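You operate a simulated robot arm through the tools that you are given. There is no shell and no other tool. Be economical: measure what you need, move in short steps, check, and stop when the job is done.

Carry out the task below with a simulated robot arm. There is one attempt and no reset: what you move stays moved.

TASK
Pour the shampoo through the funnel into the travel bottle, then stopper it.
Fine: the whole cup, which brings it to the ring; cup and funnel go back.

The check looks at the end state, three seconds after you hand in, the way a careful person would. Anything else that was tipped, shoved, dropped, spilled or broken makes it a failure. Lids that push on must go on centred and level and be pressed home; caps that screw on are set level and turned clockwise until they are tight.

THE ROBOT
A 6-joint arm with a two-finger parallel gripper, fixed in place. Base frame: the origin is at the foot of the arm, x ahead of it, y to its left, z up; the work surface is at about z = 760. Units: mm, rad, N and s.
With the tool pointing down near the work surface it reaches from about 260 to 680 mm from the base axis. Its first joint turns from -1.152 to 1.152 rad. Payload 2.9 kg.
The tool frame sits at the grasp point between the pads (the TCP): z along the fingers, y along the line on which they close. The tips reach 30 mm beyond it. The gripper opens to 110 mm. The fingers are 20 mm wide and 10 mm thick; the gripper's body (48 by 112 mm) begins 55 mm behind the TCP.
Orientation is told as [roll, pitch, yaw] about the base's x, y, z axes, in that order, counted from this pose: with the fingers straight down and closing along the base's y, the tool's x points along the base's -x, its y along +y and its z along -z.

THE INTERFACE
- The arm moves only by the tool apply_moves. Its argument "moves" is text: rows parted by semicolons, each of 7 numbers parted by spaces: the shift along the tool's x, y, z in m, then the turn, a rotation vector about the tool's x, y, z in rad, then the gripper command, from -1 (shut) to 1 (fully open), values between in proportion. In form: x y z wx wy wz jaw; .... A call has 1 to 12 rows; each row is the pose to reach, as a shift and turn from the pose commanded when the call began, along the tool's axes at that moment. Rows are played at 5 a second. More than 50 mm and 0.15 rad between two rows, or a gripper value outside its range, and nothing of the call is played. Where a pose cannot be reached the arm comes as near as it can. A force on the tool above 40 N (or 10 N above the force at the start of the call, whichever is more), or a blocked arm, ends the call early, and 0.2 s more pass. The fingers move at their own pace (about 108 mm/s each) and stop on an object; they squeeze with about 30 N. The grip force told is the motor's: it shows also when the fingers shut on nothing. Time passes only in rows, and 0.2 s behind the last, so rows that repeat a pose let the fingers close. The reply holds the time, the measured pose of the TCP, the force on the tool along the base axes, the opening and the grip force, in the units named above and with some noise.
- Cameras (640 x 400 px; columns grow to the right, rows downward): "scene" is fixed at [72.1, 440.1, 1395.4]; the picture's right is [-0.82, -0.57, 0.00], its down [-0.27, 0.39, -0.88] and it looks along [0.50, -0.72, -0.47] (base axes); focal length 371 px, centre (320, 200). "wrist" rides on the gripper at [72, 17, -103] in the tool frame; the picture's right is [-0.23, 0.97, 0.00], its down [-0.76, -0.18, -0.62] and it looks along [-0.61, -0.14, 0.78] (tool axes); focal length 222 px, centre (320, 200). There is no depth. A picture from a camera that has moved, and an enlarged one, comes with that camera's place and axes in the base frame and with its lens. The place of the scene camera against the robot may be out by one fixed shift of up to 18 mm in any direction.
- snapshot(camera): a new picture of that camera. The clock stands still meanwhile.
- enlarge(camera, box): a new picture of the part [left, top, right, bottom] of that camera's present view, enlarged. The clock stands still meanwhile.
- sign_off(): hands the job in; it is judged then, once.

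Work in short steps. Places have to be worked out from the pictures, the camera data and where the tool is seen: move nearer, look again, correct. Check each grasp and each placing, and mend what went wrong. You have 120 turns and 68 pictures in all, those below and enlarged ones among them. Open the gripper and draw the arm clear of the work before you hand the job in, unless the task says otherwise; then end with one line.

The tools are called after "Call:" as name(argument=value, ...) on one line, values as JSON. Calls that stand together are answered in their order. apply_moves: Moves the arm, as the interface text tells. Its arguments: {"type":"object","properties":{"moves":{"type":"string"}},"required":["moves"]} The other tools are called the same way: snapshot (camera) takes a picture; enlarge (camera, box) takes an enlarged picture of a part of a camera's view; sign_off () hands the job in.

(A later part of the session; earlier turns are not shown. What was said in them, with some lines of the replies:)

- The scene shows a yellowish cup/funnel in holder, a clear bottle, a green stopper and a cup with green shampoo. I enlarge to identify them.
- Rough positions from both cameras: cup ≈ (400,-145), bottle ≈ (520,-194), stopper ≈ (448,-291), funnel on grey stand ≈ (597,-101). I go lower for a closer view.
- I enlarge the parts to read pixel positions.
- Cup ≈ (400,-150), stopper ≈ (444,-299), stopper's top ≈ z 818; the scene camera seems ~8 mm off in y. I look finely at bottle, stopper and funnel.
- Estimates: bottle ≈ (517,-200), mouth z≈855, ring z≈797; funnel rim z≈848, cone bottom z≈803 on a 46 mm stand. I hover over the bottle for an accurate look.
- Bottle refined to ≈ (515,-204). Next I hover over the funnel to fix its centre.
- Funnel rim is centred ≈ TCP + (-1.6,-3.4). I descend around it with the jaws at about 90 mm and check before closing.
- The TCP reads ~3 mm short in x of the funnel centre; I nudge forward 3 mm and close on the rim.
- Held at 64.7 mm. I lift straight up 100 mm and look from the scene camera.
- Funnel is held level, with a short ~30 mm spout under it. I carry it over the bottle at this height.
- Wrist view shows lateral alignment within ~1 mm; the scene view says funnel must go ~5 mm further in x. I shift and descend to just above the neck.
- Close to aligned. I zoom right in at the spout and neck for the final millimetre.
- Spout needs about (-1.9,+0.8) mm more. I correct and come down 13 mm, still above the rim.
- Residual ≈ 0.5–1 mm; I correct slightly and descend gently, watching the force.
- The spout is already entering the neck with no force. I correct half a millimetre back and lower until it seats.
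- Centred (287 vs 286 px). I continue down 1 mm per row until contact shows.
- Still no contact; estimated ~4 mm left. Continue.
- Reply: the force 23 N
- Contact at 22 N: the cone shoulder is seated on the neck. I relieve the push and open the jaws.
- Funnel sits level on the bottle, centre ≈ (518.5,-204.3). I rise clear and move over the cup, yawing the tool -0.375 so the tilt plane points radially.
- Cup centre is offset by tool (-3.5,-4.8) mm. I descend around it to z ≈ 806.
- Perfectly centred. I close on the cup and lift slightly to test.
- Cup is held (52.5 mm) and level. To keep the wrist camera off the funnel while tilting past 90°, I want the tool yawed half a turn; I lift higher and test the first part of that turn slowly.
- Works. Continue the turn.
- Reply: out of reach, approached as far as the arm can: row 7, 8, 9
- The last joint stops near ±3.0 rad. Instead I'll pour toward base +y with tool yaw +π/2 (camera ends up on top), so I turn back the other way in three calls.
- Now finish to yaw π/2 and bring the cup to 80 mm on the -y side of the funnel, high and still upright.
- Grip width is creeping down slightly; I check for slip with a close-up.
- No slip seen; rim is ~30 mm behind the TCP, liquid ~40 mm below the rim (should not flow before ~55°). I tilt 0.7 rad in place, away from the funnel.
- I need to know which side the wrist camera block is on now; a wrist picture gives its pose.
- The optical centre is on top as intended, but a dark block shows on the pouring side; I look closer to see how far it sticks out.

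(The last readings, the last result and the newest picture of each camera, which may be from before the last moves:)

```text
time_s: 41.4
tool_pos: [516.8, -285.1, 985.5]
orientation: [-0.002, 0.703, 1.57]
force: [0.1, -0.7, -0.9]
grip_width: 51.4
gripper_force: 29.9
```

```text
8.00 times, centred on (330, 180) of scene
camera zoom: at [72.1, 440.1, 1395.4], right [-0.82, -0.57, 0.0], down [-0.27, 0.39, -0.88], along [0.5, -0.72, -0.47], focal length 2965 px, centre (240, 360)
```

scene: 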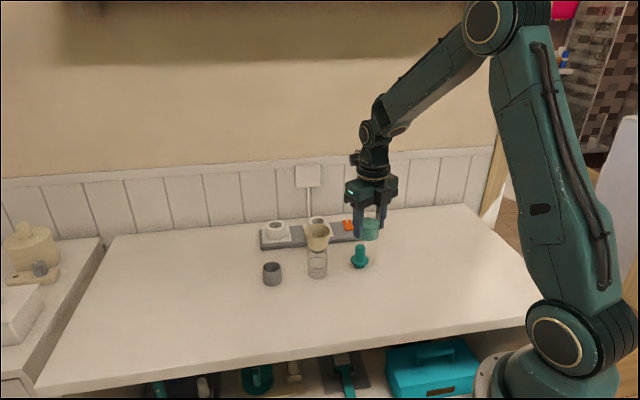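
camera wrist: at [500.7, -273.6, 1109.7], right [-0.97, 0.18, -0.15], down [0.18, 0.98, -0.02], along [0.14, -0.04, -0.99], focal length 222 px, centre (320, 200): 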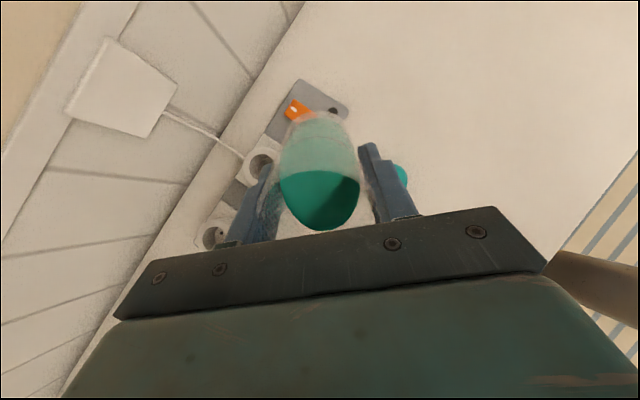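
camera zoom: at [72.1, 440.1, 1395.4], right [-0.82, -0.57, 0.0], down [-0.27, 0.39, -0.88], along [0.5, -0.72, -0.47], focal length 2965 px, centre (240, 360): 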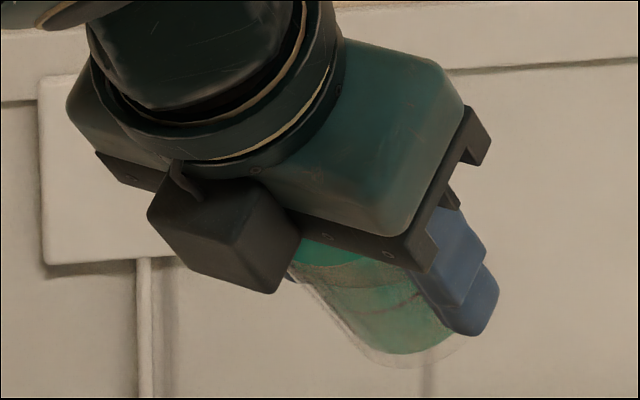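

The block is on the pouring side around s≈65–100 mm, so I plan lip heights that rise as the tilt grows. First I bring the lip over the funnel at the present tilt (no flow yet) and check.

Call:
apply_moves(moves="-0.018 0 0.0065 0 0 0 -0.35; -0.036 0 0.0125 0 0 0 -0.35; -0.054 0 0.019 0 0 0 -0.35; -0.0711 0 0.0251 0 0 0 -0.35; -0.0711 0 0.0251 0 0 0 -0.35; -0.0711 0 0.0251 0 0 0 -0.35")

Call:
enlarge(camera="scene", box=[270, 165, 370, 255])

Call:
snapshot(camera="wrist")

```text
time_s: 42.8
tool_pos: [518.9, -247.2, 921.3]
orientation: [0.0, 0.7, 1.567]
force: [-0.2, 0.7, -1.1]
grip_width: 51.2
gripper_force: 29.9
```

```text
4.44 times, centred on (320, 210) of scene
camera zoom: at [72.1, 440.1, 1395.4], right [-0.82, -0.57, 0.0], down [-0.27, 0.39, -0.88], along [0.5, -0.72, -0.47], focal length 1647 px, centre (320, 156)
```

zoom: 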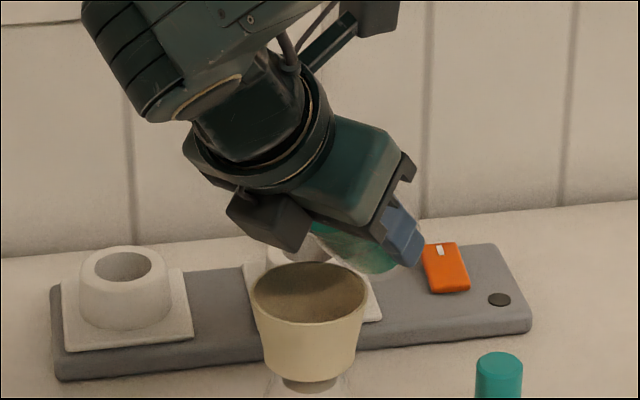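

```text
25 pictures are left
camera wrist: at [501.0, -235.6, 1046.0], right [-0.97, 0.18, -0.15], down [0.18, 0.98, -0.01], along [0.14, -0.04, -0.99], focal length 222 px, centre (320, 200)
```

wrist: 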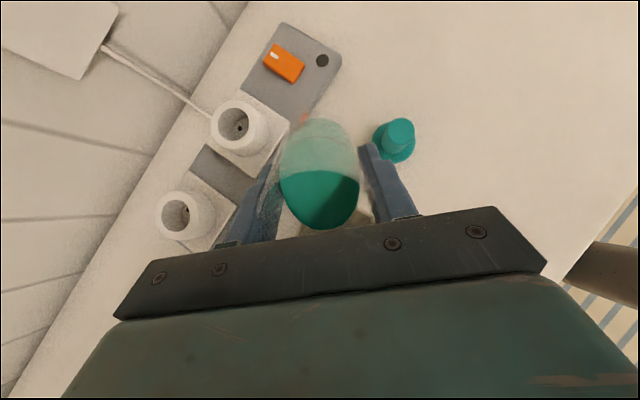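

Lip is over the funnel as computed. I tilt on slowly to 1.1 rad with the lip held ~25 mm above the funnel rim.

Call:
apply_moves(moves="0.0008 0 -0.0008 0 0.06 0 -0.35; 0.0016 0 -0.0016 0 0.12 0 -0.35; 0.0023 0 -0.0025 0 0.18 0 -0.35; 0.0032 0 -0.0034 0 0.25 0 -0.35; 0.0038 0 -0.0044 0 0.28 0 -0.35; 0.0044 0 -0.0055 0 0.31 0 -0.35; 0.0051 0 -0.0065 0 0.34 0 -0.35; 0.0057 0 -0.0076 0 0.37 0 -0.35; 0.0063 0 -0.0086 0 0.4 0 -0.35; 0.0063 0 -0.0086 0 0.4 0 -0.35")

Call:
enlarge(camera="scene", box=[270, 190, 370, 290])

Call:
snapshot(camera="wrist")

```text
time_s: 45.0
tool_pos: [518.4, -244.6, 931.4]
orientation: [0.0, 1.102, 1.567]
force: [0.8, 0.3, -0.3]
grip_width: 51.2
gripper_force: 29.9
```

```text
4.00 times, centred on (320, 240) of scene
camera zoom: at [72.1, 440.1, 1395.4], right [-0.82, -0.57, 0.0], down [-0.27, 0.39, -0.88], along [0.5, -0.72, -0.47], focal length 1482 px, centre (320, 40)
```

zoom: 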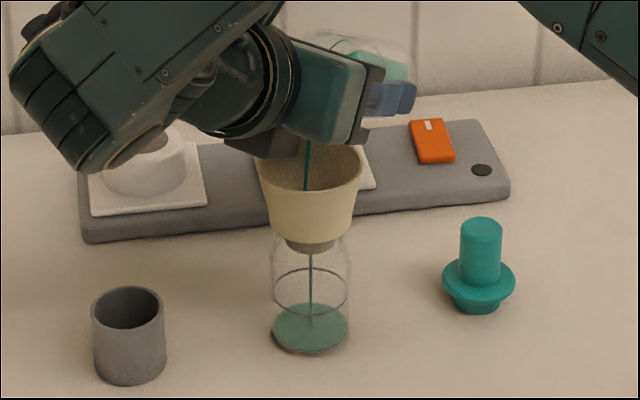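

```text
23 pictures are left
camera wrist: at [501.5, -185.7, 1042.4], right [-0.97, 0.11, -0.2], down [0.18, 0.9, -0.4], along [0.14, -0.42, -0.9], focal length 222 px, centre (320, 200)
```

wrist: 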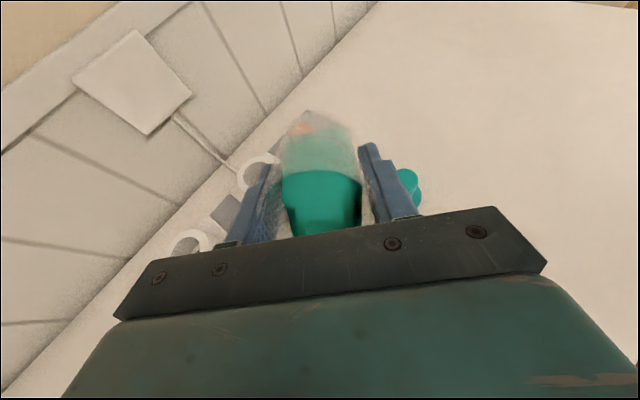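

Shampoo runs as a clean stream down the middle of the funnel into the bottle. I continue slowly.

Call:
apply_moves(moves="0 0 0 0 0 0 -0.35; 0 0 0 0 0 0 -0.35; 0 0 0 0 0 0 -0.35; 0 0 0 0 0 0 -0.35; 0.0011 0 -0.001 0 0.04 0 -0.35; 0.0022 0 -0.0021 0 0.08 0 -0.35; 0.0034 0 -0.0033 0 0.12 0 -0.35; 0.0042 0 -0.0041 0 0.15 0 -0.35; 0.0042 0 -0.0041 0 0.15 0 -0.35; 0.0042 0 -0.0041 0 0.15 0 -0.35; 0.0042 0 -0.0041 0 0.15 0 -0.35; 0.0042 0 -0.0041 0 0.15 0 -0.35")

Call:
enlarge(camera="scene", box=[270, 190, 370, 290])

```text
time_s: 47.6
tool_pos: [518.1, -243.9, 939.2]
orientation: [0.001, 1.249, 1.567]
force: [0.4, -0.8, 0.1]
grip_width: 51.0
gripper_force: 29.9
```

```text
4.00 times, centred on (320, 240) of scene
camera zoom: at [72.1, 440.1, 1395.4], right [-0.82, -0.57, 0.0], down [-0.27, 0.39, -0.88], along [0.5, -0.72, -0.47], focal length 1482 px, centre (320, 40)
```

zoom: 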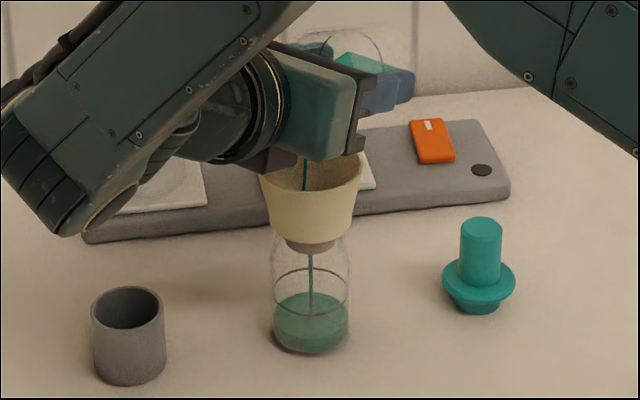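

Going well. I tilt on to 1.55 rad with holds, raising the lip a little.

Call:
apply_moves(moves="0.0022 0 -0.0014 0 0.04 0 -0.35; 0.0045 0 -0.0029 0 0.08 0 -0.35; 0.0067 0 -0.0044 0 0.115 0 -0.35; 0.0089 0 -0.0058 0 0.15 0 -0.35; 0.0089 0 -0.0058 0 0.15 0 -0.35; 0.0089 0 -0.0058 0 0.15 0 -0.35; 0.0109 0 -0.0074 0 0.19 0 -0.35; 0.013 0 -0.009 0 0.23 0 -0.35; 0.0151 0 -0.0107 0 0.265 0 -0.35; 0.0172 0 -0.0123 0 0.3 0 -0.35; 0.0172 0 -0.0123 0 0.3 0 -0.35; 0.0172 0 -0.0123 0 0.3 0 -0.35")

Call:
enlarge(camera="scene", box=[260, 170, 380, 290])

```text
time_s: 50.2
tool_pos: [516.3, -248.6, 948.8]
orientation: [-0.009, 1.429, 1.568]
force: [-0.4, 1.4, -0.4]
grip_width: 51.0
gripper_force: 29.8
out of reach, approached as far as the arm can: row 7, 8, 9, 10, 11, 12
```

```text
3.33 times, centred on (320, 230) of scene
camera zoom: at [72.1, 440.1, 1395.4], right [-0.82, -0.57, 0.0], down [-0.27, 0.39, -0.88], along [0.5, -0.72, -0.47], focal length 1235 px, centre (320, 100)
```

zoom: 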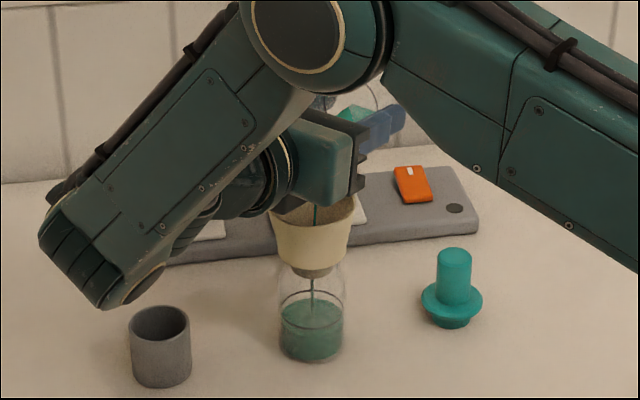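

The arm cannot tilt past ~1.43 rad in this plane, and the lip has drifted ~8 mm (still over the funnel). I swing the pouring direction toward the base about the lip, keeping the tilt, to regain reach.

Call:
apply_moves(moves="-0.0003 -0.002 -0.0015 0.0495 0 -0.007 -0.35; -0.0003 -0.004 -0.003 0.099 0 -0.0141 -0.35; -0.0005 -0.006 -0.0045 0.1485 0 -0.0211 -0.35; -0.0006 -0.008 -0.006 0.198 0 -0.0282 -0.35; -0.0008 -0.0119 -0.0091 0.297 0 -0.0423 -0.35; -0.0009 -0.014 -0.0101 0.3465 0 -0.0494 -0.35; -0.001 -0.0155 -0.0111 0.396 0 -0.0564 -0.35; -0.0012 -0.0182 -0.0122 0.495 0 -0.0705 -0.35; -0.0014 -0.0209 -0.0133 0.594 0 -0.085 -0.35; -0.0014 -0.0209 -0.0133 0.594 0 -0.085 -0.35")

Call:
enlarge(camera="scene", box=[260, 170, 380, 290])

```text
time_s: 52.4
tool_pos: [535.1, -234.6, 951.2]
orientation: [-0.009, 1.429, 2.168]
force: [-0.1, 0.7, -0.2]
grip_width: 50.9
gripper_force: 30.1
```

```text
3.33 times, centred on (320, 230) of scene
camera zoom: at [72.1, 440.1, 1395.4], right [-0.82, -0.57, 0.0], down [-0.27, 0.39, -0.88], along [0.5, -0.72, -0.47], focal length 1235 px, centre (320, 100)
```

zoom: 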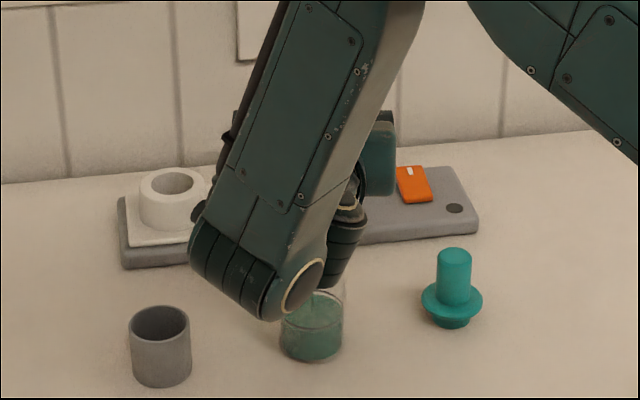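

Tilt kept, lip over the funnel, no contact. I tilt further toward 1.85 rad to empty the cup.

Call:
apply_moves(moves="0.0035 0 -0.0017 0 0.06 0 -0.35; 0.007 0 -0.0035 0 0.121 0 -0.35; 0.007 0 -0.0035 0 0.121 0 -0.35; 0.0099 0 -0.0053 0 0.171 0 -0.35; 0.0128 0 -0.0071 0 0.221 0 -0.35; 0.0156 0 -0.0089 0 0.271 0 -0.35; 0.0156 0 -0.0089 0 0.271 0 -0.35; 0.0182 0 -0.0108 0 0.321 0 -0.35; 0.0208 0 -0.0128 0 0.371 0 -0.35; 0.0234 0 -0.0148 0 0.421 0 -0.35; 0.0234 0 -0.0148 0 0.421 0 -0.35; 0.0234 0 -0.0148 0 0.421 0 -0.35")

Call:
snapshot(camera="wrist")

Call:
enlarge(camera="scene", box=[260, 170, 380, 290])

```text
time_s: 55.0
tool_pos: [612.8, -273.8, 1003.8]
orientation: [-3.138, 1.293, -0.962]
force: [0.7, 0.4, 0.0]
grip_width: 50.9
gripper_force: 30.2
out of reach, approached as far as the arm can: row 5, 6, 7, 8, 9, 10, 11, 12
```

```text
19 pictures are left
camera wrist: at [529.9, -184.6, 1044.5], right [-0.77, -0.61, -0.22], down [-0.08, 0.42, -0.9], along [0.64, -0.67, -0.37], focal length 222 px, centre (320, 200)
```

wrist: 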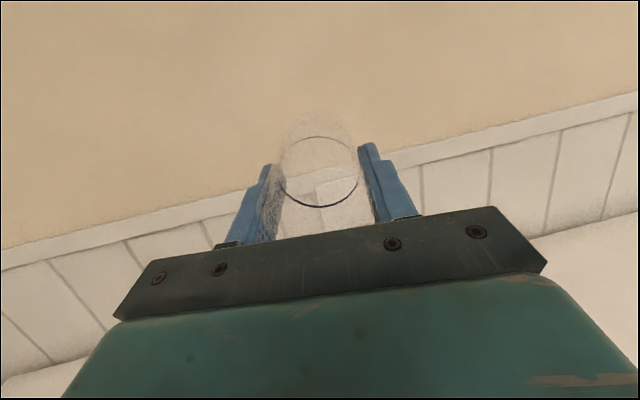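

```text
3.33 times, centred on (320, 230) of scene
camera zoom: at [72.1, 440.1, 1395.4], right [-0.82, -0.57, 0.0], down [-0.27, 0.39, -0.88], along [0.5, -0.72, -0.47], focal length 1235 px, centre (320, 100)
```

zoom: 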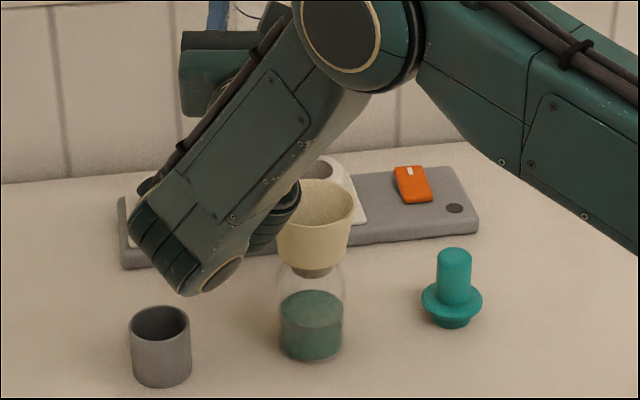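

The last rows threw the arm aside, but the cup looks empty. I check the bottle's level and for any spill.

Call:
enlarge(camera="scene", box=[290, 210, 350, 285])

Call:
enlarge(camera="wrist", box=[270, 100, 370, 220])

```text
5.33 times, centred on (320, 248) of scene
camera zoom: at [72.1, 440.1, 1395.4], right [-0.82, -0.57, 0.0], down [-0.27, 0.39, -0.88], along [0.5, -0.72, -0.47], focal length 1977 px, centre (320, -53)
```

zoom: 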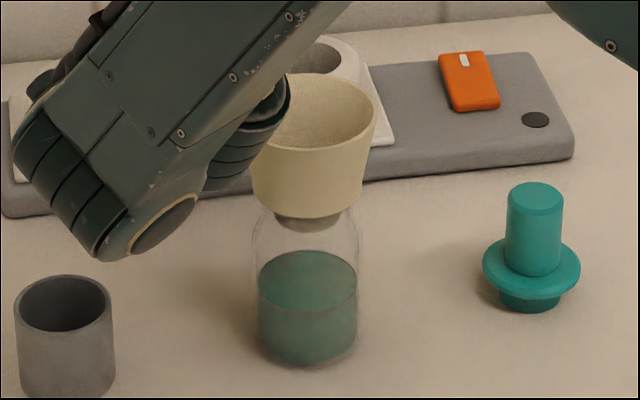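

```text
3.33 times, centred on (320, 160) of wrist
camera zoom: at [529.9, -184.6, 1044.5], right [-0.77, -0.61, -0.22], down [-0.08, 0.42, -0.9], along [0.64, -0.67, -0.37], focal length 740 px, centre (320, 333)
```

zoom: 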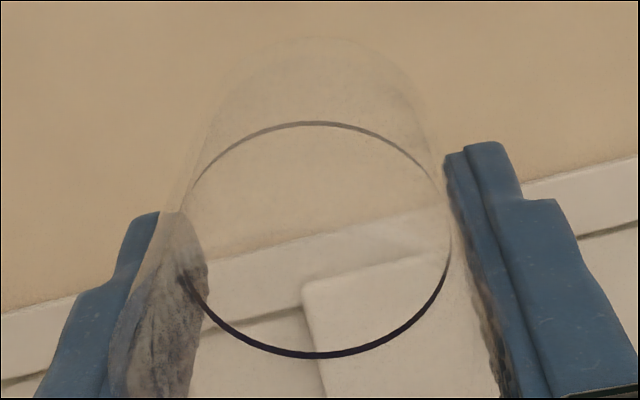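

Cup is empty, the level stands at the ring, nothing spilled, funnel still seated. I raise the arm and tilt the cup back upright.

Call:
apply_moves(moves="0.0192 0 0.0055 0 -0.05 0 -0.35; 0.0385 0 0.011 0 -0.15 0 -0.35; 0.0577 0 0.0164 0 -0.28 0 -0.35; 0.0577 0 0.0164 0 -0.41 0 -0.35; 0.0577 0 0.0164 0 -0.54 0 -0.35; 0.0577 0 0.0164 0 -0.67 0 -0.35; 0.0577 0 0.0164 0 -0.8 0 -0.35; 0.0577 0 0.0164 0 -0.93 0 -0.35; 0.0577 0 0.0164 0 -1.06 0 -0.35; 0.0577 0 0.0164 0 -1.19 0 -0.35; 0.0577 0 0.0164 0 -1.19 0 -0.35")

```text
time_s: 57.4
tool_pos: [617.7, -268.9, 1067.7]
orientation: [-0.001, 0.659, 2.175]
force: [0.3, -0.4, -0.7]
grip_width: 50.9
gripper_force: 30.4
```

Now level the cup completely.

Call:
apply_moves(moves="0 0 0 0 -0.13 0 -0.35; 0 0 0 0 -0.26 0 -0.35; 0 0 0 0 -0.39 0 -0.35; 0 0 0 0 -0.52 0 -0.35; 0 0 0 0 -0.659 0 -0.35; 0 0 0 0 -0.659 0 -0.35")

```text
time_s: 58.8
tool_pos: [593.5, -267.7, 1064.2]
orientation: [-0.001, 0.001, 2.177]
force: [-1.7, -0.2, 0.1]
grip_width: 50.8
gripper_force: 29.6
out of reach, approached as far as the arm can: row 3, 4, 5, 6
```

Upright. I carry the cup back over its place at height while turning the tool toward its original yaw.

Call:
apply_moves(moves="-0.02 0.0094 0 0 0 0.14 -0.35; -0.04 0.0187 0 0 0 0.28 -0.35; -0.06 0.0281 0 0 0 0.42 -0.35; -0.0805 0.0375 0 0 0 0.56 -0.35; -0.1007 0.0468 0 0 0 0.7 -0.35; -0.1208 0.0562 0 0 0 0.84 -0.35; -0.141 0.0656 0 0 0 0.98 -0.35; -0.161 0.075 0 0 0 1.12 -0.35; -0.181 0.0843 0 0 0 1.26 -0.35; -0.2014 0.0937 0 0 0 1.4 -0.35; -0.2014 0.0937 0 0 0 1.4 -0.35")

Call:
apply_moves(moves="0 0 0 0 0 0.14 -0.35; 0 0 0 0 0 0.28 -0.35; 0 0 0 0 0 0.42 -0.35; 0 0 0 0 0 0.56 -0.35; 0 0 0 0 0 0.7 -0.35; 0 0 0 0 0 0.84 -0.35; 0 0 0 0 0 0.98 -0.35; 0 0 0 0 0 1.1 -0.35; 0 0 0 0 0 1.152 -0.35; 0 0 0 0 0 1.152 -0.35")

```text
time_s: 61.2
tool_pos: [402.5, -156.6, 1063.2]
orientation: [-0.003, -0.001, 0.776]
force: [-0.2, -1.1, -0.1]
grip_width: 51.0
gripper_force: 30.0
```

```text
time_s: 63.4
tool_pos: [400.2, -156.5, 1064.5]
orientation: [-0.001, 0.0, -0.377]
force: [0.0, 0.7, -0.3]
grip_width: 50.7
gripper_force: 30.1
```

At the cup's spot with original yaw. I descend to ~15 mm above the table and look.

Call:
apply_moves(moves="0 0 0.04 0 0 0 -0.35; 0 0 0.08 0 0 0 -0.35; 0 0 0.12 0 0 0 -0.35; 0 0 0.16 0 0 0 -0.35; 0 0 0.19 0 0 0 -0.35; 0 0 0.22 0 0 0 -0.35; 0 0 0.24 0 0 0 -0.35; 0 0 0.24 0 0 0 -0.35; 0 0 0.24 0 0 0 -0.35")

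Call:
enlarge(camera="scene", box=[290, 240, 390, 320])

```text
time_s: 65.4
tool_pos: [403.4, -158.5, 821.9]
orientation: [0.0, -0.002, -0.375]
force: [0.0, 0.6, -0.6]
grip_width: 51.0
gripper_force: 30.1
```

```text
5.00 times, centred on (340, 280) of scene
camera zoom: at [72.1, 440.1, 1395.4], right [-0.82, -0.57, 0.0], down [-0.27, 0.39, -0.88], along [0.5, -0.72, -0.47], focal length 1853 px, centre (220, -200)
```

zoom: 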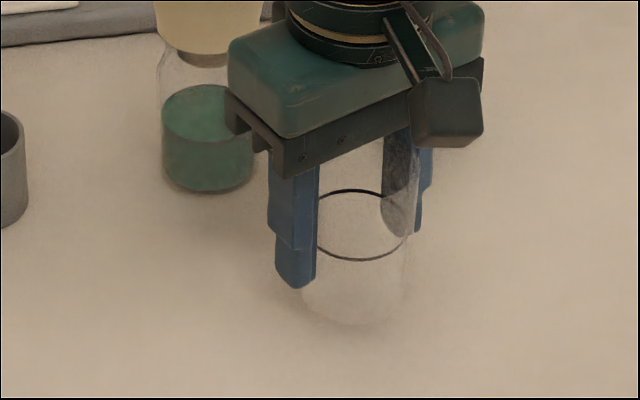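

Cup hangs level a little above the table. I lower in small steps until a contact force shows.

Call:
apply_moves(moves="0 0 0.004 0 0 0 -0.35; 0 0 0.008 0 0 0 -0.35; 0 0 0.011 0 0 0 -0.35; 0 0 0.013 0 0 0 -0.35; 0 0 0.0145 0 0 0 -0.35; 0 0 0.0145 0 0 0 -0.35")

```text
time_s: 66.8
tool_pos: [402.6, -157.6, 807.9]
orientation: [0.0, -0.003, -0.374]
force: [-0.8, -0.3, -0.6]
grip_width: 50.9
gripper_force: 29.6
```

Call:
apply_moves(moves="0 0 0.001 0 0 0 -0.35; 0 0 0.002 0 0 0 -0.35; 0 0 0.003 0 0 0 -0.35; 0 0 0.004 0 0 0 -0.35")

```text
time_s: 67.8
tool_pos: [401.7, -158.5, 805.0]
orientation: [0.002, -0.005, -0.374]
force: [2.5, 0.5, 20.5]
grip_width: 51.3
gripper_force: 29.7
```

Contact with the table (20 N). I relieve 1.5 mm, open gently, and rise.

Call:
apply_moves(moves="0 0 -0.0015 0 0 0 -0.35; 0 0 -0.0015 0 0 0 -0.05; 0 0 -0.0015 0 0 0 0.05; 0 0 -0.0015 0 0 0 0.3; 0 0 -0.0015 0 0 0 0.6; 0 0 -0.0015 0 0 0 0.6; 0 0 -0.02 0 0 0 0.6; 0 0 -0.06 0 0 0 0.6; 0 0 -0.1 0 0 0 0.6; 0 0 -0.15 0 0 0 0.6; 0 0 -0.165 0 0 0 0.6; 0 0 -0.165 0 0 0 0.6")

Call:
snapshot(camera="scene")

```text
time_s: 70.4
tool_pos: [399.4, -157.7, 966.6]
orientation: [-0.001, -0.001, -0.377]
force: [0.4, -0.9, 0.0]
grip_width: 88.1
gripper_force: 0.0
```

```text
14 pictures are left
```

scene: 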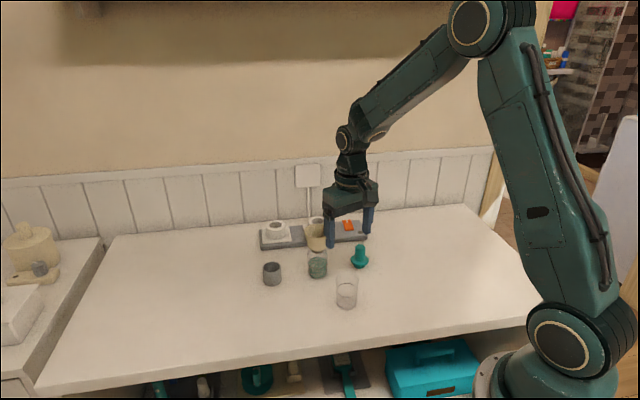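

Cup stands back in place. Now I go over the funnel, yaw 0, at z ≈ 970 and check alignment.

Call:
apply_moves(moves="-0.03 0 0 0 0 -0.1 0.6; -0.06 0 0 0 0 -0.2 0.6; -0.09 0 0 0 0 -0.3 0.6; -0.1255 -0.0002 0 0 0 -0.376 0.6; -0.1255 -0.0002 0 0 0 -0.376 0.6; -0.1255 -0.0002 0 0 0 -0.376 0.6")

Call:
enlarge(camera="wrist", box=[220, 50, 420, 250])

```text
time_s: 71.8
tool_pos: [519.0, -207.1, 967.7]
orientation: [0.0, -0.003, 0.002]
force: [0.1, -0.2, 0.1]
grip_width: 88.2
gripper_force: 0.0
```

```text
2.00 times, centred on (320, 150) of wrist
camera zoom: at [446.0, -189.7, 1070.1], right [0.23, 0.97, 0.0], down [0.76, -0.18, 0.62], along [0.61, -0.14, -0.78], focal length 444 px, centre (320, 300)
```

zoom: 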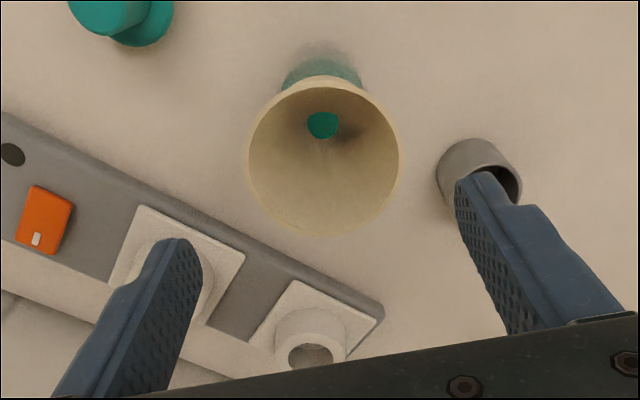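

Funnel sits at tool offset (+3.5,+2.3) mm. I descend onto it and grip the rim.

Call:
apply_moves(moves="0.0033 0.0023 0.02 0 0 0 0.6; 0.0033 0.0023 0.045 0 0 0 0.6; 0.0033 0.0023 0.07 0 0 0 0.6; 0.0033 0.0023 0.082 0 0 0 0.6; 0.0033 0.0023 0.082 0 0 0 0.3; 0.0033 0.0023 0.082 0 0 0 0.1; 0.0033 0.0023 0.082 0 0 0 -0.1; 0.0033 0.0023 0.082 0 0 0 -0.3; 0.0033 0.0023 0.082 0 0 0 -0.3")

Call:
enlarge(camera="scene", box=[280, 200, 360, 290])

```text
time_s: 73.8
tool_pos: [515.3, -202.9, 885.6]
orientation: [0.0, -0.003, 0.002]
force: [0.2, -0.9, -0.1]
grip_width: 64.5
gripper_force: 29.7
```

```text
4.44 times, centred on (320, 245) of scene
camera zoom: at [72.1, 440.1, 1395.4], right [-0.82, -0.57, 0.0], down [-0.27, 0.39, -0.88], along [0.5, -0.72, -0.47], focal length 1647 px, centre (320, 0)
```

zoom: 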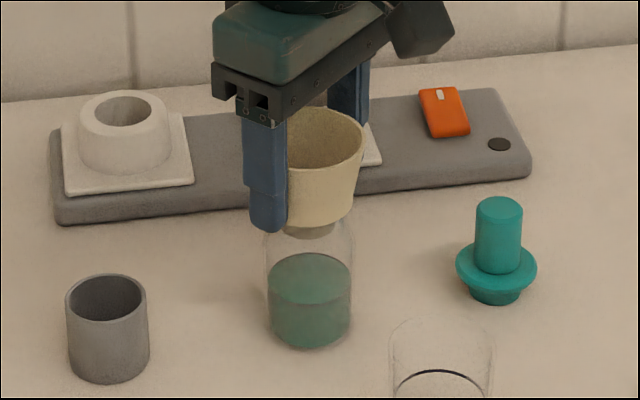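

Gripped (64.5 mm). I lift straight up slowly, then carry it to above the stand.

Call:
apply_moves(moves="0 0 -0.003 0 0 0 -0.3; 0 0 -0.007 0 0 0 -0.3; 0 0 -0.012 0 0 0 -0.3; 0 0 -0.02 0 0 0 -0.3; 0 0 -0.04 0 0 0 -0.3; 0 0 -0.06 0 0 0 -0.3; 0 0 -0.06 0 0 0 -0.3; -0.02 0.023 -0.06 0 0 0 -0.3; -0.04 0.046 -0.06 0 0 0 -0.3; -0.06 0.069 -0.06 0 0 0 -0.3; -0.081 0.092 -0.06 0 0 0 -0.3; -0.081 0.092 -0.06 0 0 0 -0.3")

Call:
enlarge(camera="scene", box=[240, 190, 340, 290])

Call:
enlarge(camera="wrist", box=[220, 50, 420, 250])

```text
time_s: 76.4
tool_pos: [596.4, -108.5, 947.4]
orientation: [0.0, -0.002, 0.0]
force: [-0.5, 0.4, 0.4]
grip_width: 64.3
gripper_force: 29.9
```

```text
4.00 times, centred on (290, 240) of scene
camera zoom: at [72.1, 440.1, 1395.4], right [-0.82, -0.57, 0.0], down [-0.27, 0.39, -0.88], along [0.5, -0.72, -0.47], focal length 1482 px, centre (440, 40)
```

zoom: 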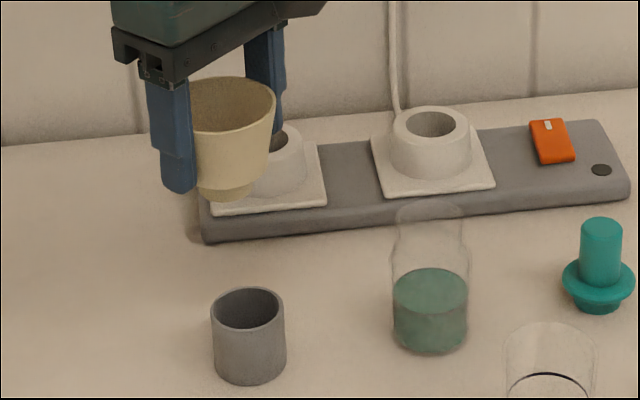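

```text
2.00 times, centred on (320, 150) of wrist
camera zoom: at [524.0, -91.1, 1050.1], right [0.23, 0.97, 0.0], down [0.76, -0.18, 0.62], along [0.61, -0.14, -0.78], focal length 444 px, centre (320, 300)
```

zoom: 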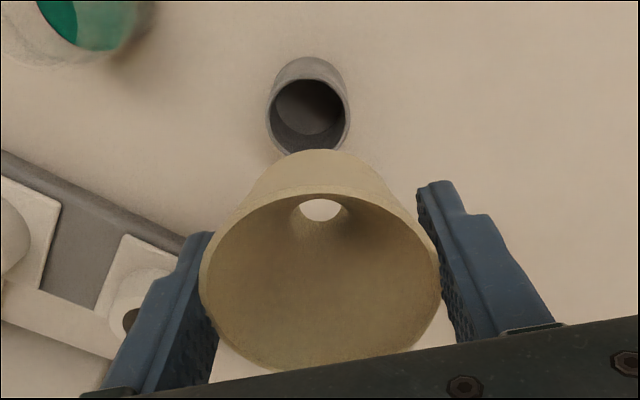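

Offset to stand centre is about base (-5,-6.3) mm. I correct and go down to just above the stand.

Call:
apply_moves(moves="0.0025 -0.003 0.01 0 0 0 -0.3; 0.005 -0.0063 0.03 0 0 0 -0.3; 0.005 -0.0063 0.055 0 0 0 -0.3; 0.005 -0.0063 0.08 0 0 0 -0.3; 0.005 -0.0063 0.086 0 0 0 -0.3; 0.005 -0.0063 0.086 0 0 0 -0.3; 0.005 -0.0063 0.086 0 0 0 -0.3")

Call:
enlarge(camera="scene", box=[245, 235, 305, 290])

Call:
enlarge(camera="wrist", box=[240, 60, 400, 180])

```text
time_s: 78.0
tool_pos: [591.9, -114.9, 860.1]
orientation: [0.001, 0.0, -0.001]
force: [-0.6, 0.2, -0.9]
grip_width: 64.0
gripper_force: 30.0
```

```text
7.27 times, centred on (275, 262) of scene
camera zoom: at [72.1, 440.1, 1395.4], right [-0.82, -0.57, 0.0], down [-0.27, 0.39, -0.88], along [0.5, -0.72, -0.47], focal length 2695 px, centre (647, -254)
```

zoom: 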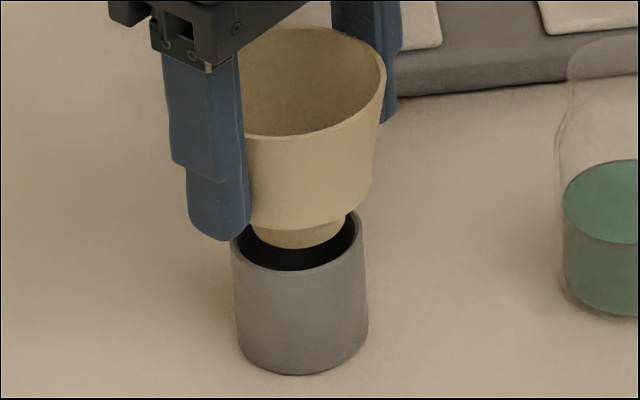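

```text
3.33 times, centred on (320, 120) of wrist
camera zoom: at [519.1, -97.5, 963.6], right [0.23, 0.97, 0.0], down [0.76, -0.18, 0.62], along [0.61, -0.14, -0.78], focal length 740 px, centre (320, 467)
```

zoom: 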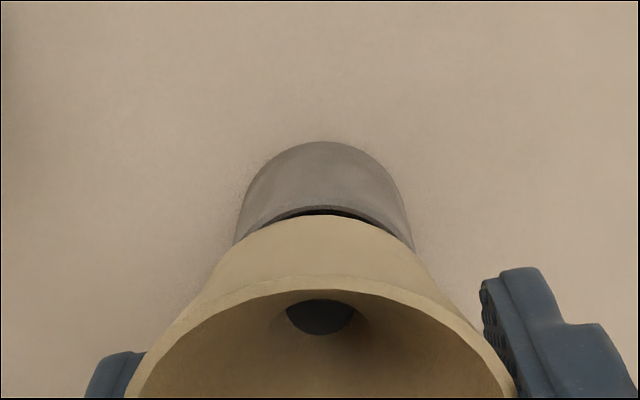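

Well aligned with the wide stand mouth. I lower until contact.

Call:
apply_moves(moves="0 0.0005 0.006 0 0 0 -0.3; 0 0.0005 0.012 0 0 0 -0.3; 0 0.0005 0.017 0 0 0 -0.3; 0 0.0005 0.02 0 0 0 -0.3; 0 0.0005 0.021 0 0 0 -0.3; 0 0.0005 0.022 0 0 0 -0.3")

```text
time_s: 79.4
tool_pos: [591.9, -114.8, 840.1]
orientation: [0.0, -0.002, -0.001]
force: [0.1, -0.4, -0.7]
grip_width: 64.2
gripper_force: 30.2
```

No contact yet; I go on in 1 mm rows.

Call:
apply_moves(moves="0 0 0.001 0 0 0 -0.3; 0 0 0.002 0 0 0 -0.3; 0 0 0.003 0 0 0 -0.3; 0 0 0.004 0 0 0 -0.3; 0 0 0.005 0 0 0 -0.3")

```text
time_s: 80.6
tool_pos: [593.0, -114.6, 837.0]
orientation: [-0.001, -0.007, -0.001]
force: [0.5, 3.6, 21.0]
grip_width: 64.0
gripper_force: 29.7
```

Seated on the stand (21 N). I relieve, open, and rise.

Call:
apply_moves(moves="0 0 -0.0018 0 0 0 -0.3; 0 0 -0.0018 0 0 0 0.2; 0 0 -0.0018 0 0 0 0.3; 0 0 -0.0018 0 0 0 0.6; 0 0 -0.0018 0 0 0 0.6; 0 0 -0.02 0 0 0 0.6; 0 0 -0.05 0 0 0 0.6; 0 0 -0.09 0 0 0 0.6; 0 0 -0.13 0 0 0 0.6; 0 0 -0.13 0 0 0 0.6")

Call:
enlarge(camera="scene", box=[240, 200, 400, 320])

```text
time_s: 82.8
tool_pos: [593.2, -111.8, 966.6]
orientation: [0.0, -0.002, 0.0]
force: [0.2, -0.5, 0.2]
grip_width: 88.0
gripper_force: 0.0
```

```text
3.33 times, centred on (320, 260) of scene
camera zoom: at [72.1, 440.1, 1395.4], right [-0.82, -0.57, 0.0], down [-0.27, 0.39, -0.88], along [0.5, -0.72, -0.47], focal length 1235 px, centre (320, 0)
```

zoom: 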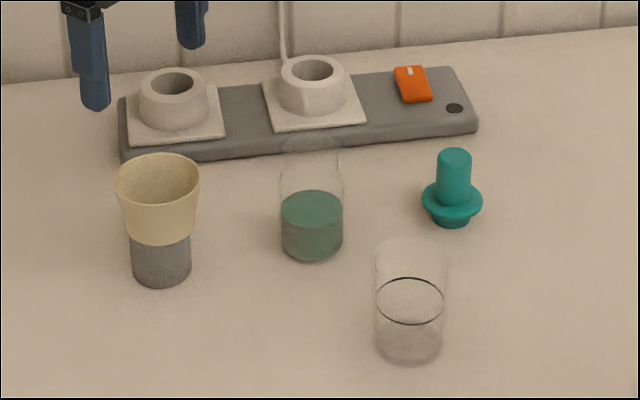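

Cup and funnel are back, bottle stands filled to its ring. Now I move over the stopper.

Call:
apply_moves(moves="0.025 -0.031 0 0 0 0 0.3; 0.05 -0.062 0 0 0 0 0.3; 0.074 -0.094 0 0 0 0 0.3; 0.098 -0.125 0 0 0 0 0.3; 0.123 -0.156 0 0 0 0 0.3; 0.1475 -0.1877 0.01 0 0 0 0.3; 0.1475 -0.1877 0.037 0 0 0 0.3; 0.1475 -0.1877 0.037 0 0 0 0.3; 0.1475 -0.1877 0.037 0 0 0 0.3")

Call:
enlarge(camera="wrist", box=[240, 60, 400, 220])

```text
time_s: 84.8
tool_pos: [445.5, -304.0, 929.2]
orientation: [-0.002, -0.002, 0.001]
force: [0.3, -0.3, 0.1]
grip_width: 71.7
gripper_force: 0.1
```

```text
2.50 times, centred on (320, 140) of wrist
camera zoom: at [373.2, -286.0, 1031.7], right [0.23, 0.97, 0.0], down [0.76, -0.18, 0.62], along [0.61, -0.14, -0.78], focal length 555 px, centre (320, 350)
```

zoom: 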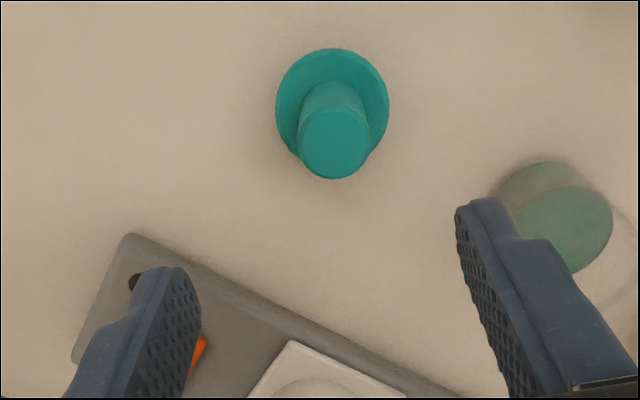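

Stopper centre is at tool offset (+1.7,+5.8) mm. I descend beside its handle and close.

Call:
apply_moves(moves="0.0017 0.0058 0.03 0 0 0 0.3; 0.0017 0.0058 0.06 0 0 0 0.3; 0.0017 0.0058 0.09 0 0 0 0.3; 0.0017 0.0058 0.108 0 0 0 0.3; 0.0017 0.0058 0.1155 0 0 0 0.3; 0.0017 0.0058 0.1155 0 0 0 0; 0.0017 0.0058 0.1155 0 0 0 -0.3; 0.0017 0.0058 0.1155 0 0 0 -0.7; 0.0017 0.0058 0.1155 0 0 0 -0.7; 0.0017 0.0058 0.1155 0 0 0 -0.7")

```text
time_s: 87.0
tool_pos: [444.2, -294.8, 810.9]
orientation: [-0.001, -0.005, 0.0]
force: [4.7, 1.0, 16.2]
grip_width: 25.5
gripper_force: 30.2
```

Handle gripped at 25.5 mm with the tips resting on the flange. I lift and carry the stopper over the bottle.

Call:
apply_moves(moves="0 0 -0.005 0 0 0 -0.7; 0 0 -0.02 0 0 0 -0.7; 0 0 -0.05 0 0 0 -0.7; 0 0 -0.09 0 0 0 -0.7; 0 0 -0.12 0 0 0 -0.7; 0 0 -0.12 0 0 0 -0.7; -0.025 0.031 -0.12 0 0 0 -0.7; -0.05 0.062 -0.12 0 0 0 -0.7; -0.0734 0.0922 -0.12 0 0 0 -0.7; -0.0734 0.0922 -0.12 0 0 0 -0.7; -0.0734 0.0922 -0.12 0 0 0 -0.7")

Call:
enlarge(camera="scene", box=[295, 215, 345, 260])

Call:
enlarge(camera="wrist", box=[250, 60, 390, 200])

```text
time_s: 89.4
tool_pos: [513.6, -204.6, 933.9]
orientation: [-0.002, -0.002, 0.0]
force: [-0.4, -0.1, 0.6]
grip_width: 25.8
gripper_force: 30.1
```

```text
8.89 times, centred on (320, 238) of scene
camera zoom: at [72.1, 440.1, 1395.4], right [-0.82, -0.57, 0.0], down [-0.27, 0.39, -0.88], along [0.5, -0.72, -0.47], focal length 3294 px, centre (320, -133)
```

zoom: 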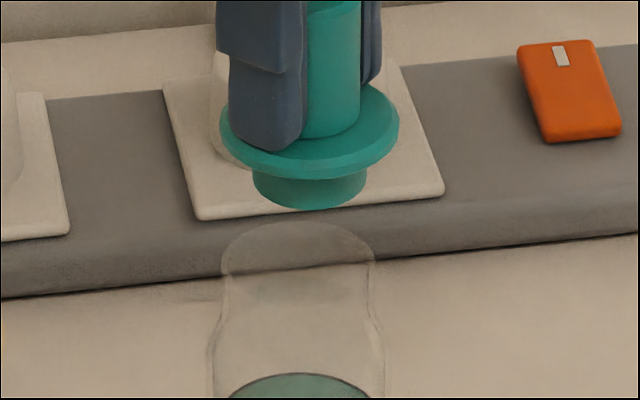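

```text
2.86 times, centred on (320, 130) of wrist
camera zoom: at [441.3, -188.1, 1036.4], right [0.23, 0.97, 0.0], down [0.76, -0.18, 0.62], along [0.61, -0.14, -0.78], focal length 635 px, centre (320, 400)
```

zoom: 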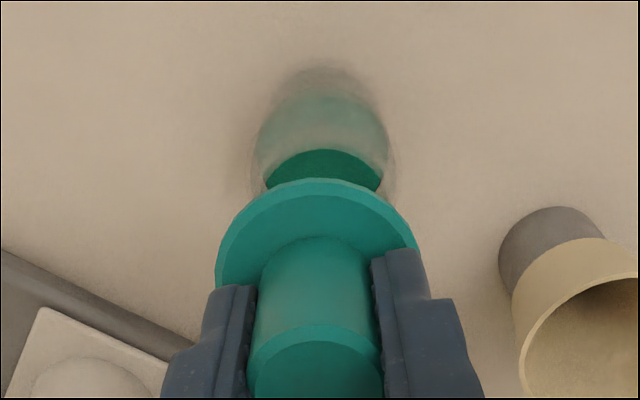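

The stopper needs about base (+3,+1.3) mm. I correct and lower to ~5 mm above the mouth, then check.

Call:
apply_moves(moves="-0.003 0.0013 0 0 0 0 -0.7; -0.003 0.0013 0.01 0 0 0 -0.7; -0.003 0.0013 0.018 0 0 0 -0.7; -0.003 0.0013 0.022 0 0 0 -0.7; -0.003 0.0013 0.022 0 0 0 -0.7; -0.003 0.0013 0.022 0 0 0 -0.7")

Call:
enlarge(camera="scene", box=[300, 225, 340, 255])

```text
time_s: 90.8
tool_pos: [517.8, -202.7, 911.2]
orientation: [0.0, -0.003, -0.001]
force: [-0.5, -0.1, -0.3]
grip_width: 25.6
gripper_force: 29.5
```

```text
13.33 times, centred on (320, 240) of scene
camera zoom: at [72.1, 440.1, 1395.4], right [-0.82, -0.57, 0.0], down [-0.27, 0.39, -0.88], along [0.5, -0.72, -0.47], focal length 4941 px, centre (320, -333)
```

zoom: 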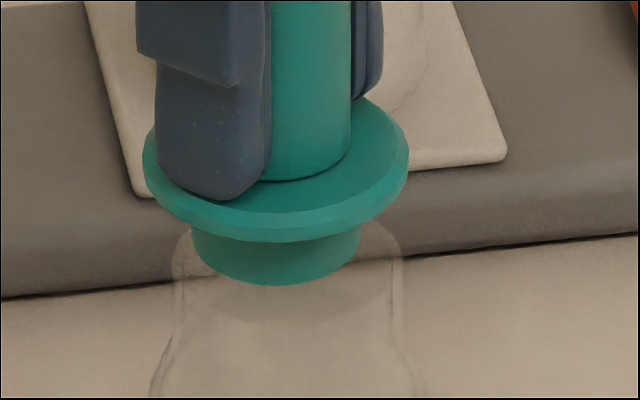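

Now it sits ~2.3 mm off along the scene's lateral; I correct base x by -2.4 mm and lower gently, watching the force.

Call:
apply_moves(moves="0.0024 0 0 0 0 0 -0.7; 0.0024 0 0.002 0 0 0 -0.7; 0.0024 0 0.003 0 0 0 -0.7; 0.0024 0 0.003 0 0 0 -0.7; 0.0024 0 0.003 0 0 0 -0.7")

Call:
enlarge(camera="scene", box=[300, 230, 340, 260])

```text
time_s: 92.0
tool_pos: [516.4, -203.0, 906.2]
orientation: [-0.001, -0.003, 0.0]
force: [-0.1, -0.1, -0.4]
grip_width: 25.6
gripper_force: 29.4
```

```text
13.33 times, centred on (320, 245) of scene
camera zoom: at [72.1, 440.1, 1395.4], right [-0.82, -0.57, 0.0], down [-0.27, 0.39, -0.88], along [0.5, -0.72, -0.47], focal length 4941 px, centre (320, -400)
```

zoom: 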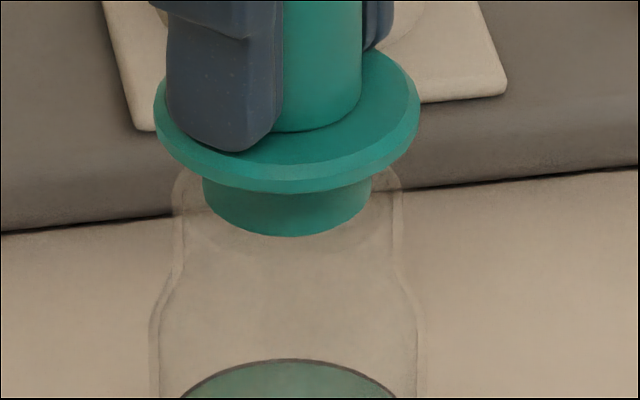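

Scene lateral is now within 0.4 mm. I lower in small steps and read the force.

Call:
apply_moves(moves="0 0 0.001 0 0 0 -0.7; 0 0 0.002 0 0 0 -0.7; 0 0 0.003 0 0 0 -0.7; 0 0 0.004 0 0 0 -0.7; 0 0 0.004 0 0 0 -0.7")

```text
time_s: 93.2
tool_pos: [516.1, -201.6, 903.8]
orientation: [-0.003, -0.006, -0.003]
force: [-2.5, 1.1, 18.4]
grip_width: 25.5
gripper_force: 29.8
```

Contact at the rim already (18 N), so it is slightly off. The funnel entered freely at ≈ (517.5,-204.4), and I'm at (516.3,-202.5); I back up 3 mm, shift (+1.1,-1.7) mm, and look from the wrist.

Call:
apply_moves(moves="0 0 -0.002 0 0 0 -0.7; 0 0 -0.004 0 0 0 -0.7; -0.0011 -0.0017 -0.004 0 0 0 -0.7; -0.0011 -0.0017 -0.004 0 0 0 -0.7; -0.0011 -0.0017 -0.004 0 0 0 -0.7")

Call:
enlarge(camera="wrist", box=[270, 60, 370, 160])

```text
time_s: 94.4
tool_pos: [517.6, -204.3, 906.1]
orientation: [-0.001, -0.001, -0.001]
force: [0.3, 0.2, 0.7]
grip_width: 25.5
gripper_force: 30.0
```

```text
4.00 times, centred on (320, 110) of wrist
camera zoom: at [444.8, -187.5, 1008.9], right [0.23, 0.97, 0.0], down [0.76, -0.18, 0.62], along [0.61, -0.14, -0.78], focal length 888 px, centre (320, 560)
```

zoom: 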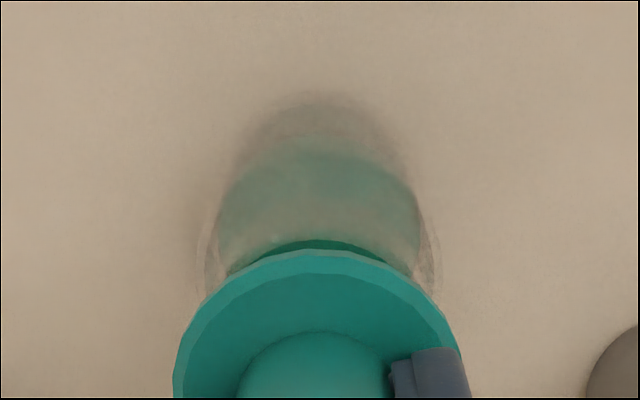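

Now aligned within ~0.4 mm in the wrist view. I press down gently again.

Call:
apply_moves(moves="0 0.0003 0.001 0 0 0 -0.7; 0 0.0003 0.002 0 0 0 -0.7; 0 0.0003 0.003 0 0 0 -0.7; 0 0.0003 0.004 0 0 0 -0.7; 0 0.0003 0.005 0 0 0 -0.7; 0 0.0003 0.006 0 0 0 -0.7")

```text
time_s: 95.8
tool_pos: [518.0, -204.6, 899.3]
orientation: [-0.001, -0.003, 0.0]
force: [0.0, 0.1, -0.3]
grip_width: 25.5
gripper_force: 30.8
```

It enters freely now. I continue down.

Call:
apply_moves(moves="0 0 0.0015 0 0 0 -0.7; 0 0 0.003 0 0 0 -0.7; 0 0 0.0045 0 0 0 -0.7; 0 0 0.006 0 0 0 -0.7; 0 0 0.007 0 0 0 -0.7; 0 0 0.008 0 0 0 -0.7; 0 0 0.009 0 0 0 -0.7; 0 0 0.01 0 0 0 -0.7")

```text
time_s: 97.6
tool_pos: [517.1, -204.3, 890.5]
orientation: [-0.002, 0.0, 0.0]
force: [0.1, 0.6, -0.3]
grip_width: 25.6
gripper_force: 29.7
```

Still no resistance at z 890; I continue in 1 mm rows until the flange seats.

Call:
apply_moves(moves="0 0 0.001 0 0 0 -0.7; 0 0 0.002 0 0 0 -0.7; 0 0 0.003 0 0 0 -0.7; 0 0 0.004 0 0 0 -0.7; 0 0 0.005 0 0 0 -0.7; 0 0 0.006 0 0 0 -0.7")

```text
time_s: 99.0
tool_pos: [517.0, -204.2, 888.0]
orientation: [-0.001, -0.008, 0.001]
force: [-9.6, 0.6, 37.5]
grip_width: 25.6
gripper_force: 30.0
```

Firm resistance at 37 N: flange appears seated. I relax slightly and press once more, to be sure it's home.

Call:
apply_moves(moves="0 0 -0.003 0 0 0 -0.7; 0 0 -0.004 0 0 0 -0.7; 0 0 -0.003 0 0 0 -0.7; 0 0 -0.001 0 0 0 -0.7; 0 0 0.001 0 0 0 -0.7; 0 0 0.002 0 0 0 -0.7")

```text
time_s: 100.3
tool_pos: [517.1, -204.2, 887.6]
orientation: [-0.001, -0.008, -0.001]
force: [0.7, -0.2, 4.0]
grip_width: 25.3
gripper_force: 29.6
stopped in row 6: the force on the tool passed its limit (the readings are from after the stop); the commanded pose is now the measured one
```

The force limit came at the same height (887.6): it's home. I open and rise, then take the last picture.

Call:
apply_moves(moves="0 0 0 0 0 0 -0.5; 0 0 0 0 0 0 -0.2; 0 0 0 0 0 0 0.1; 0 0 0 0 0 0 0.3; 0 0 0 0 0 0 0.3; 0 0 -0.02 0 0 0 0.3; 0 0 -0.05 0 0 0 0.3; 0 0 -0.09 0 0 0 0.3; 0 0 -0.13 0 0 0 0.3; 0 0 -0.17 0 0 0 0.3; 0.03 0 -0.19 0 0 0 0.3; 0.03 0 -0.19 0 0 0 0.3")

Call:
enlarge(camera="scene", box=[245, 200, 365, 320])

```text
time_s: 102.9
tool_pos: [488.7, -206.1, 1076.4]
orientation: [0.0, -0.007, 0.0]
force: [0.8, 0.3, 0.4]
grip_width: 71.6
gripper_force: 0.1
```

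```text
3.33 times, centred on (305, 260) of scene
camera zoom: at [72.1, 440.1, 1395.4], right [-0.82, -0.57, 0.0], down [-0.27, 0.39, -0.88], along [0.5, -0.72, -0.47], focal length 1235 px, centre (370, 0)
```

zoom: 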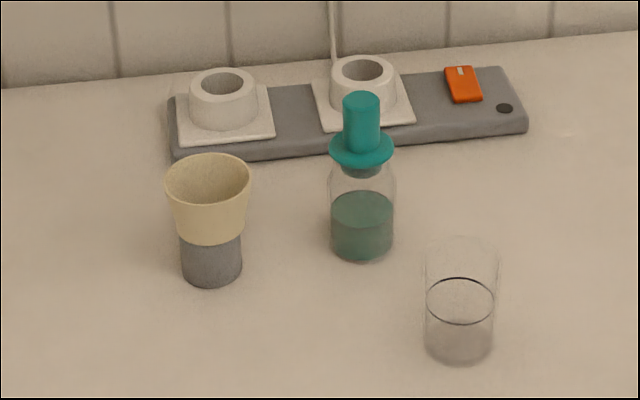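

The stopper sits centred and level on the bottle. The shampoo is at the ring, cup and funnel are back, and the arm is clear with the gripper open, so I hand in.

Call:
sign_off()

```text
The job is handed in.
```

The whole cup of shampoo went through the funnel into the travel bottle, up to the ring; the stopper is pressed home, the cup and funnel are back in place, and I saw no spill.
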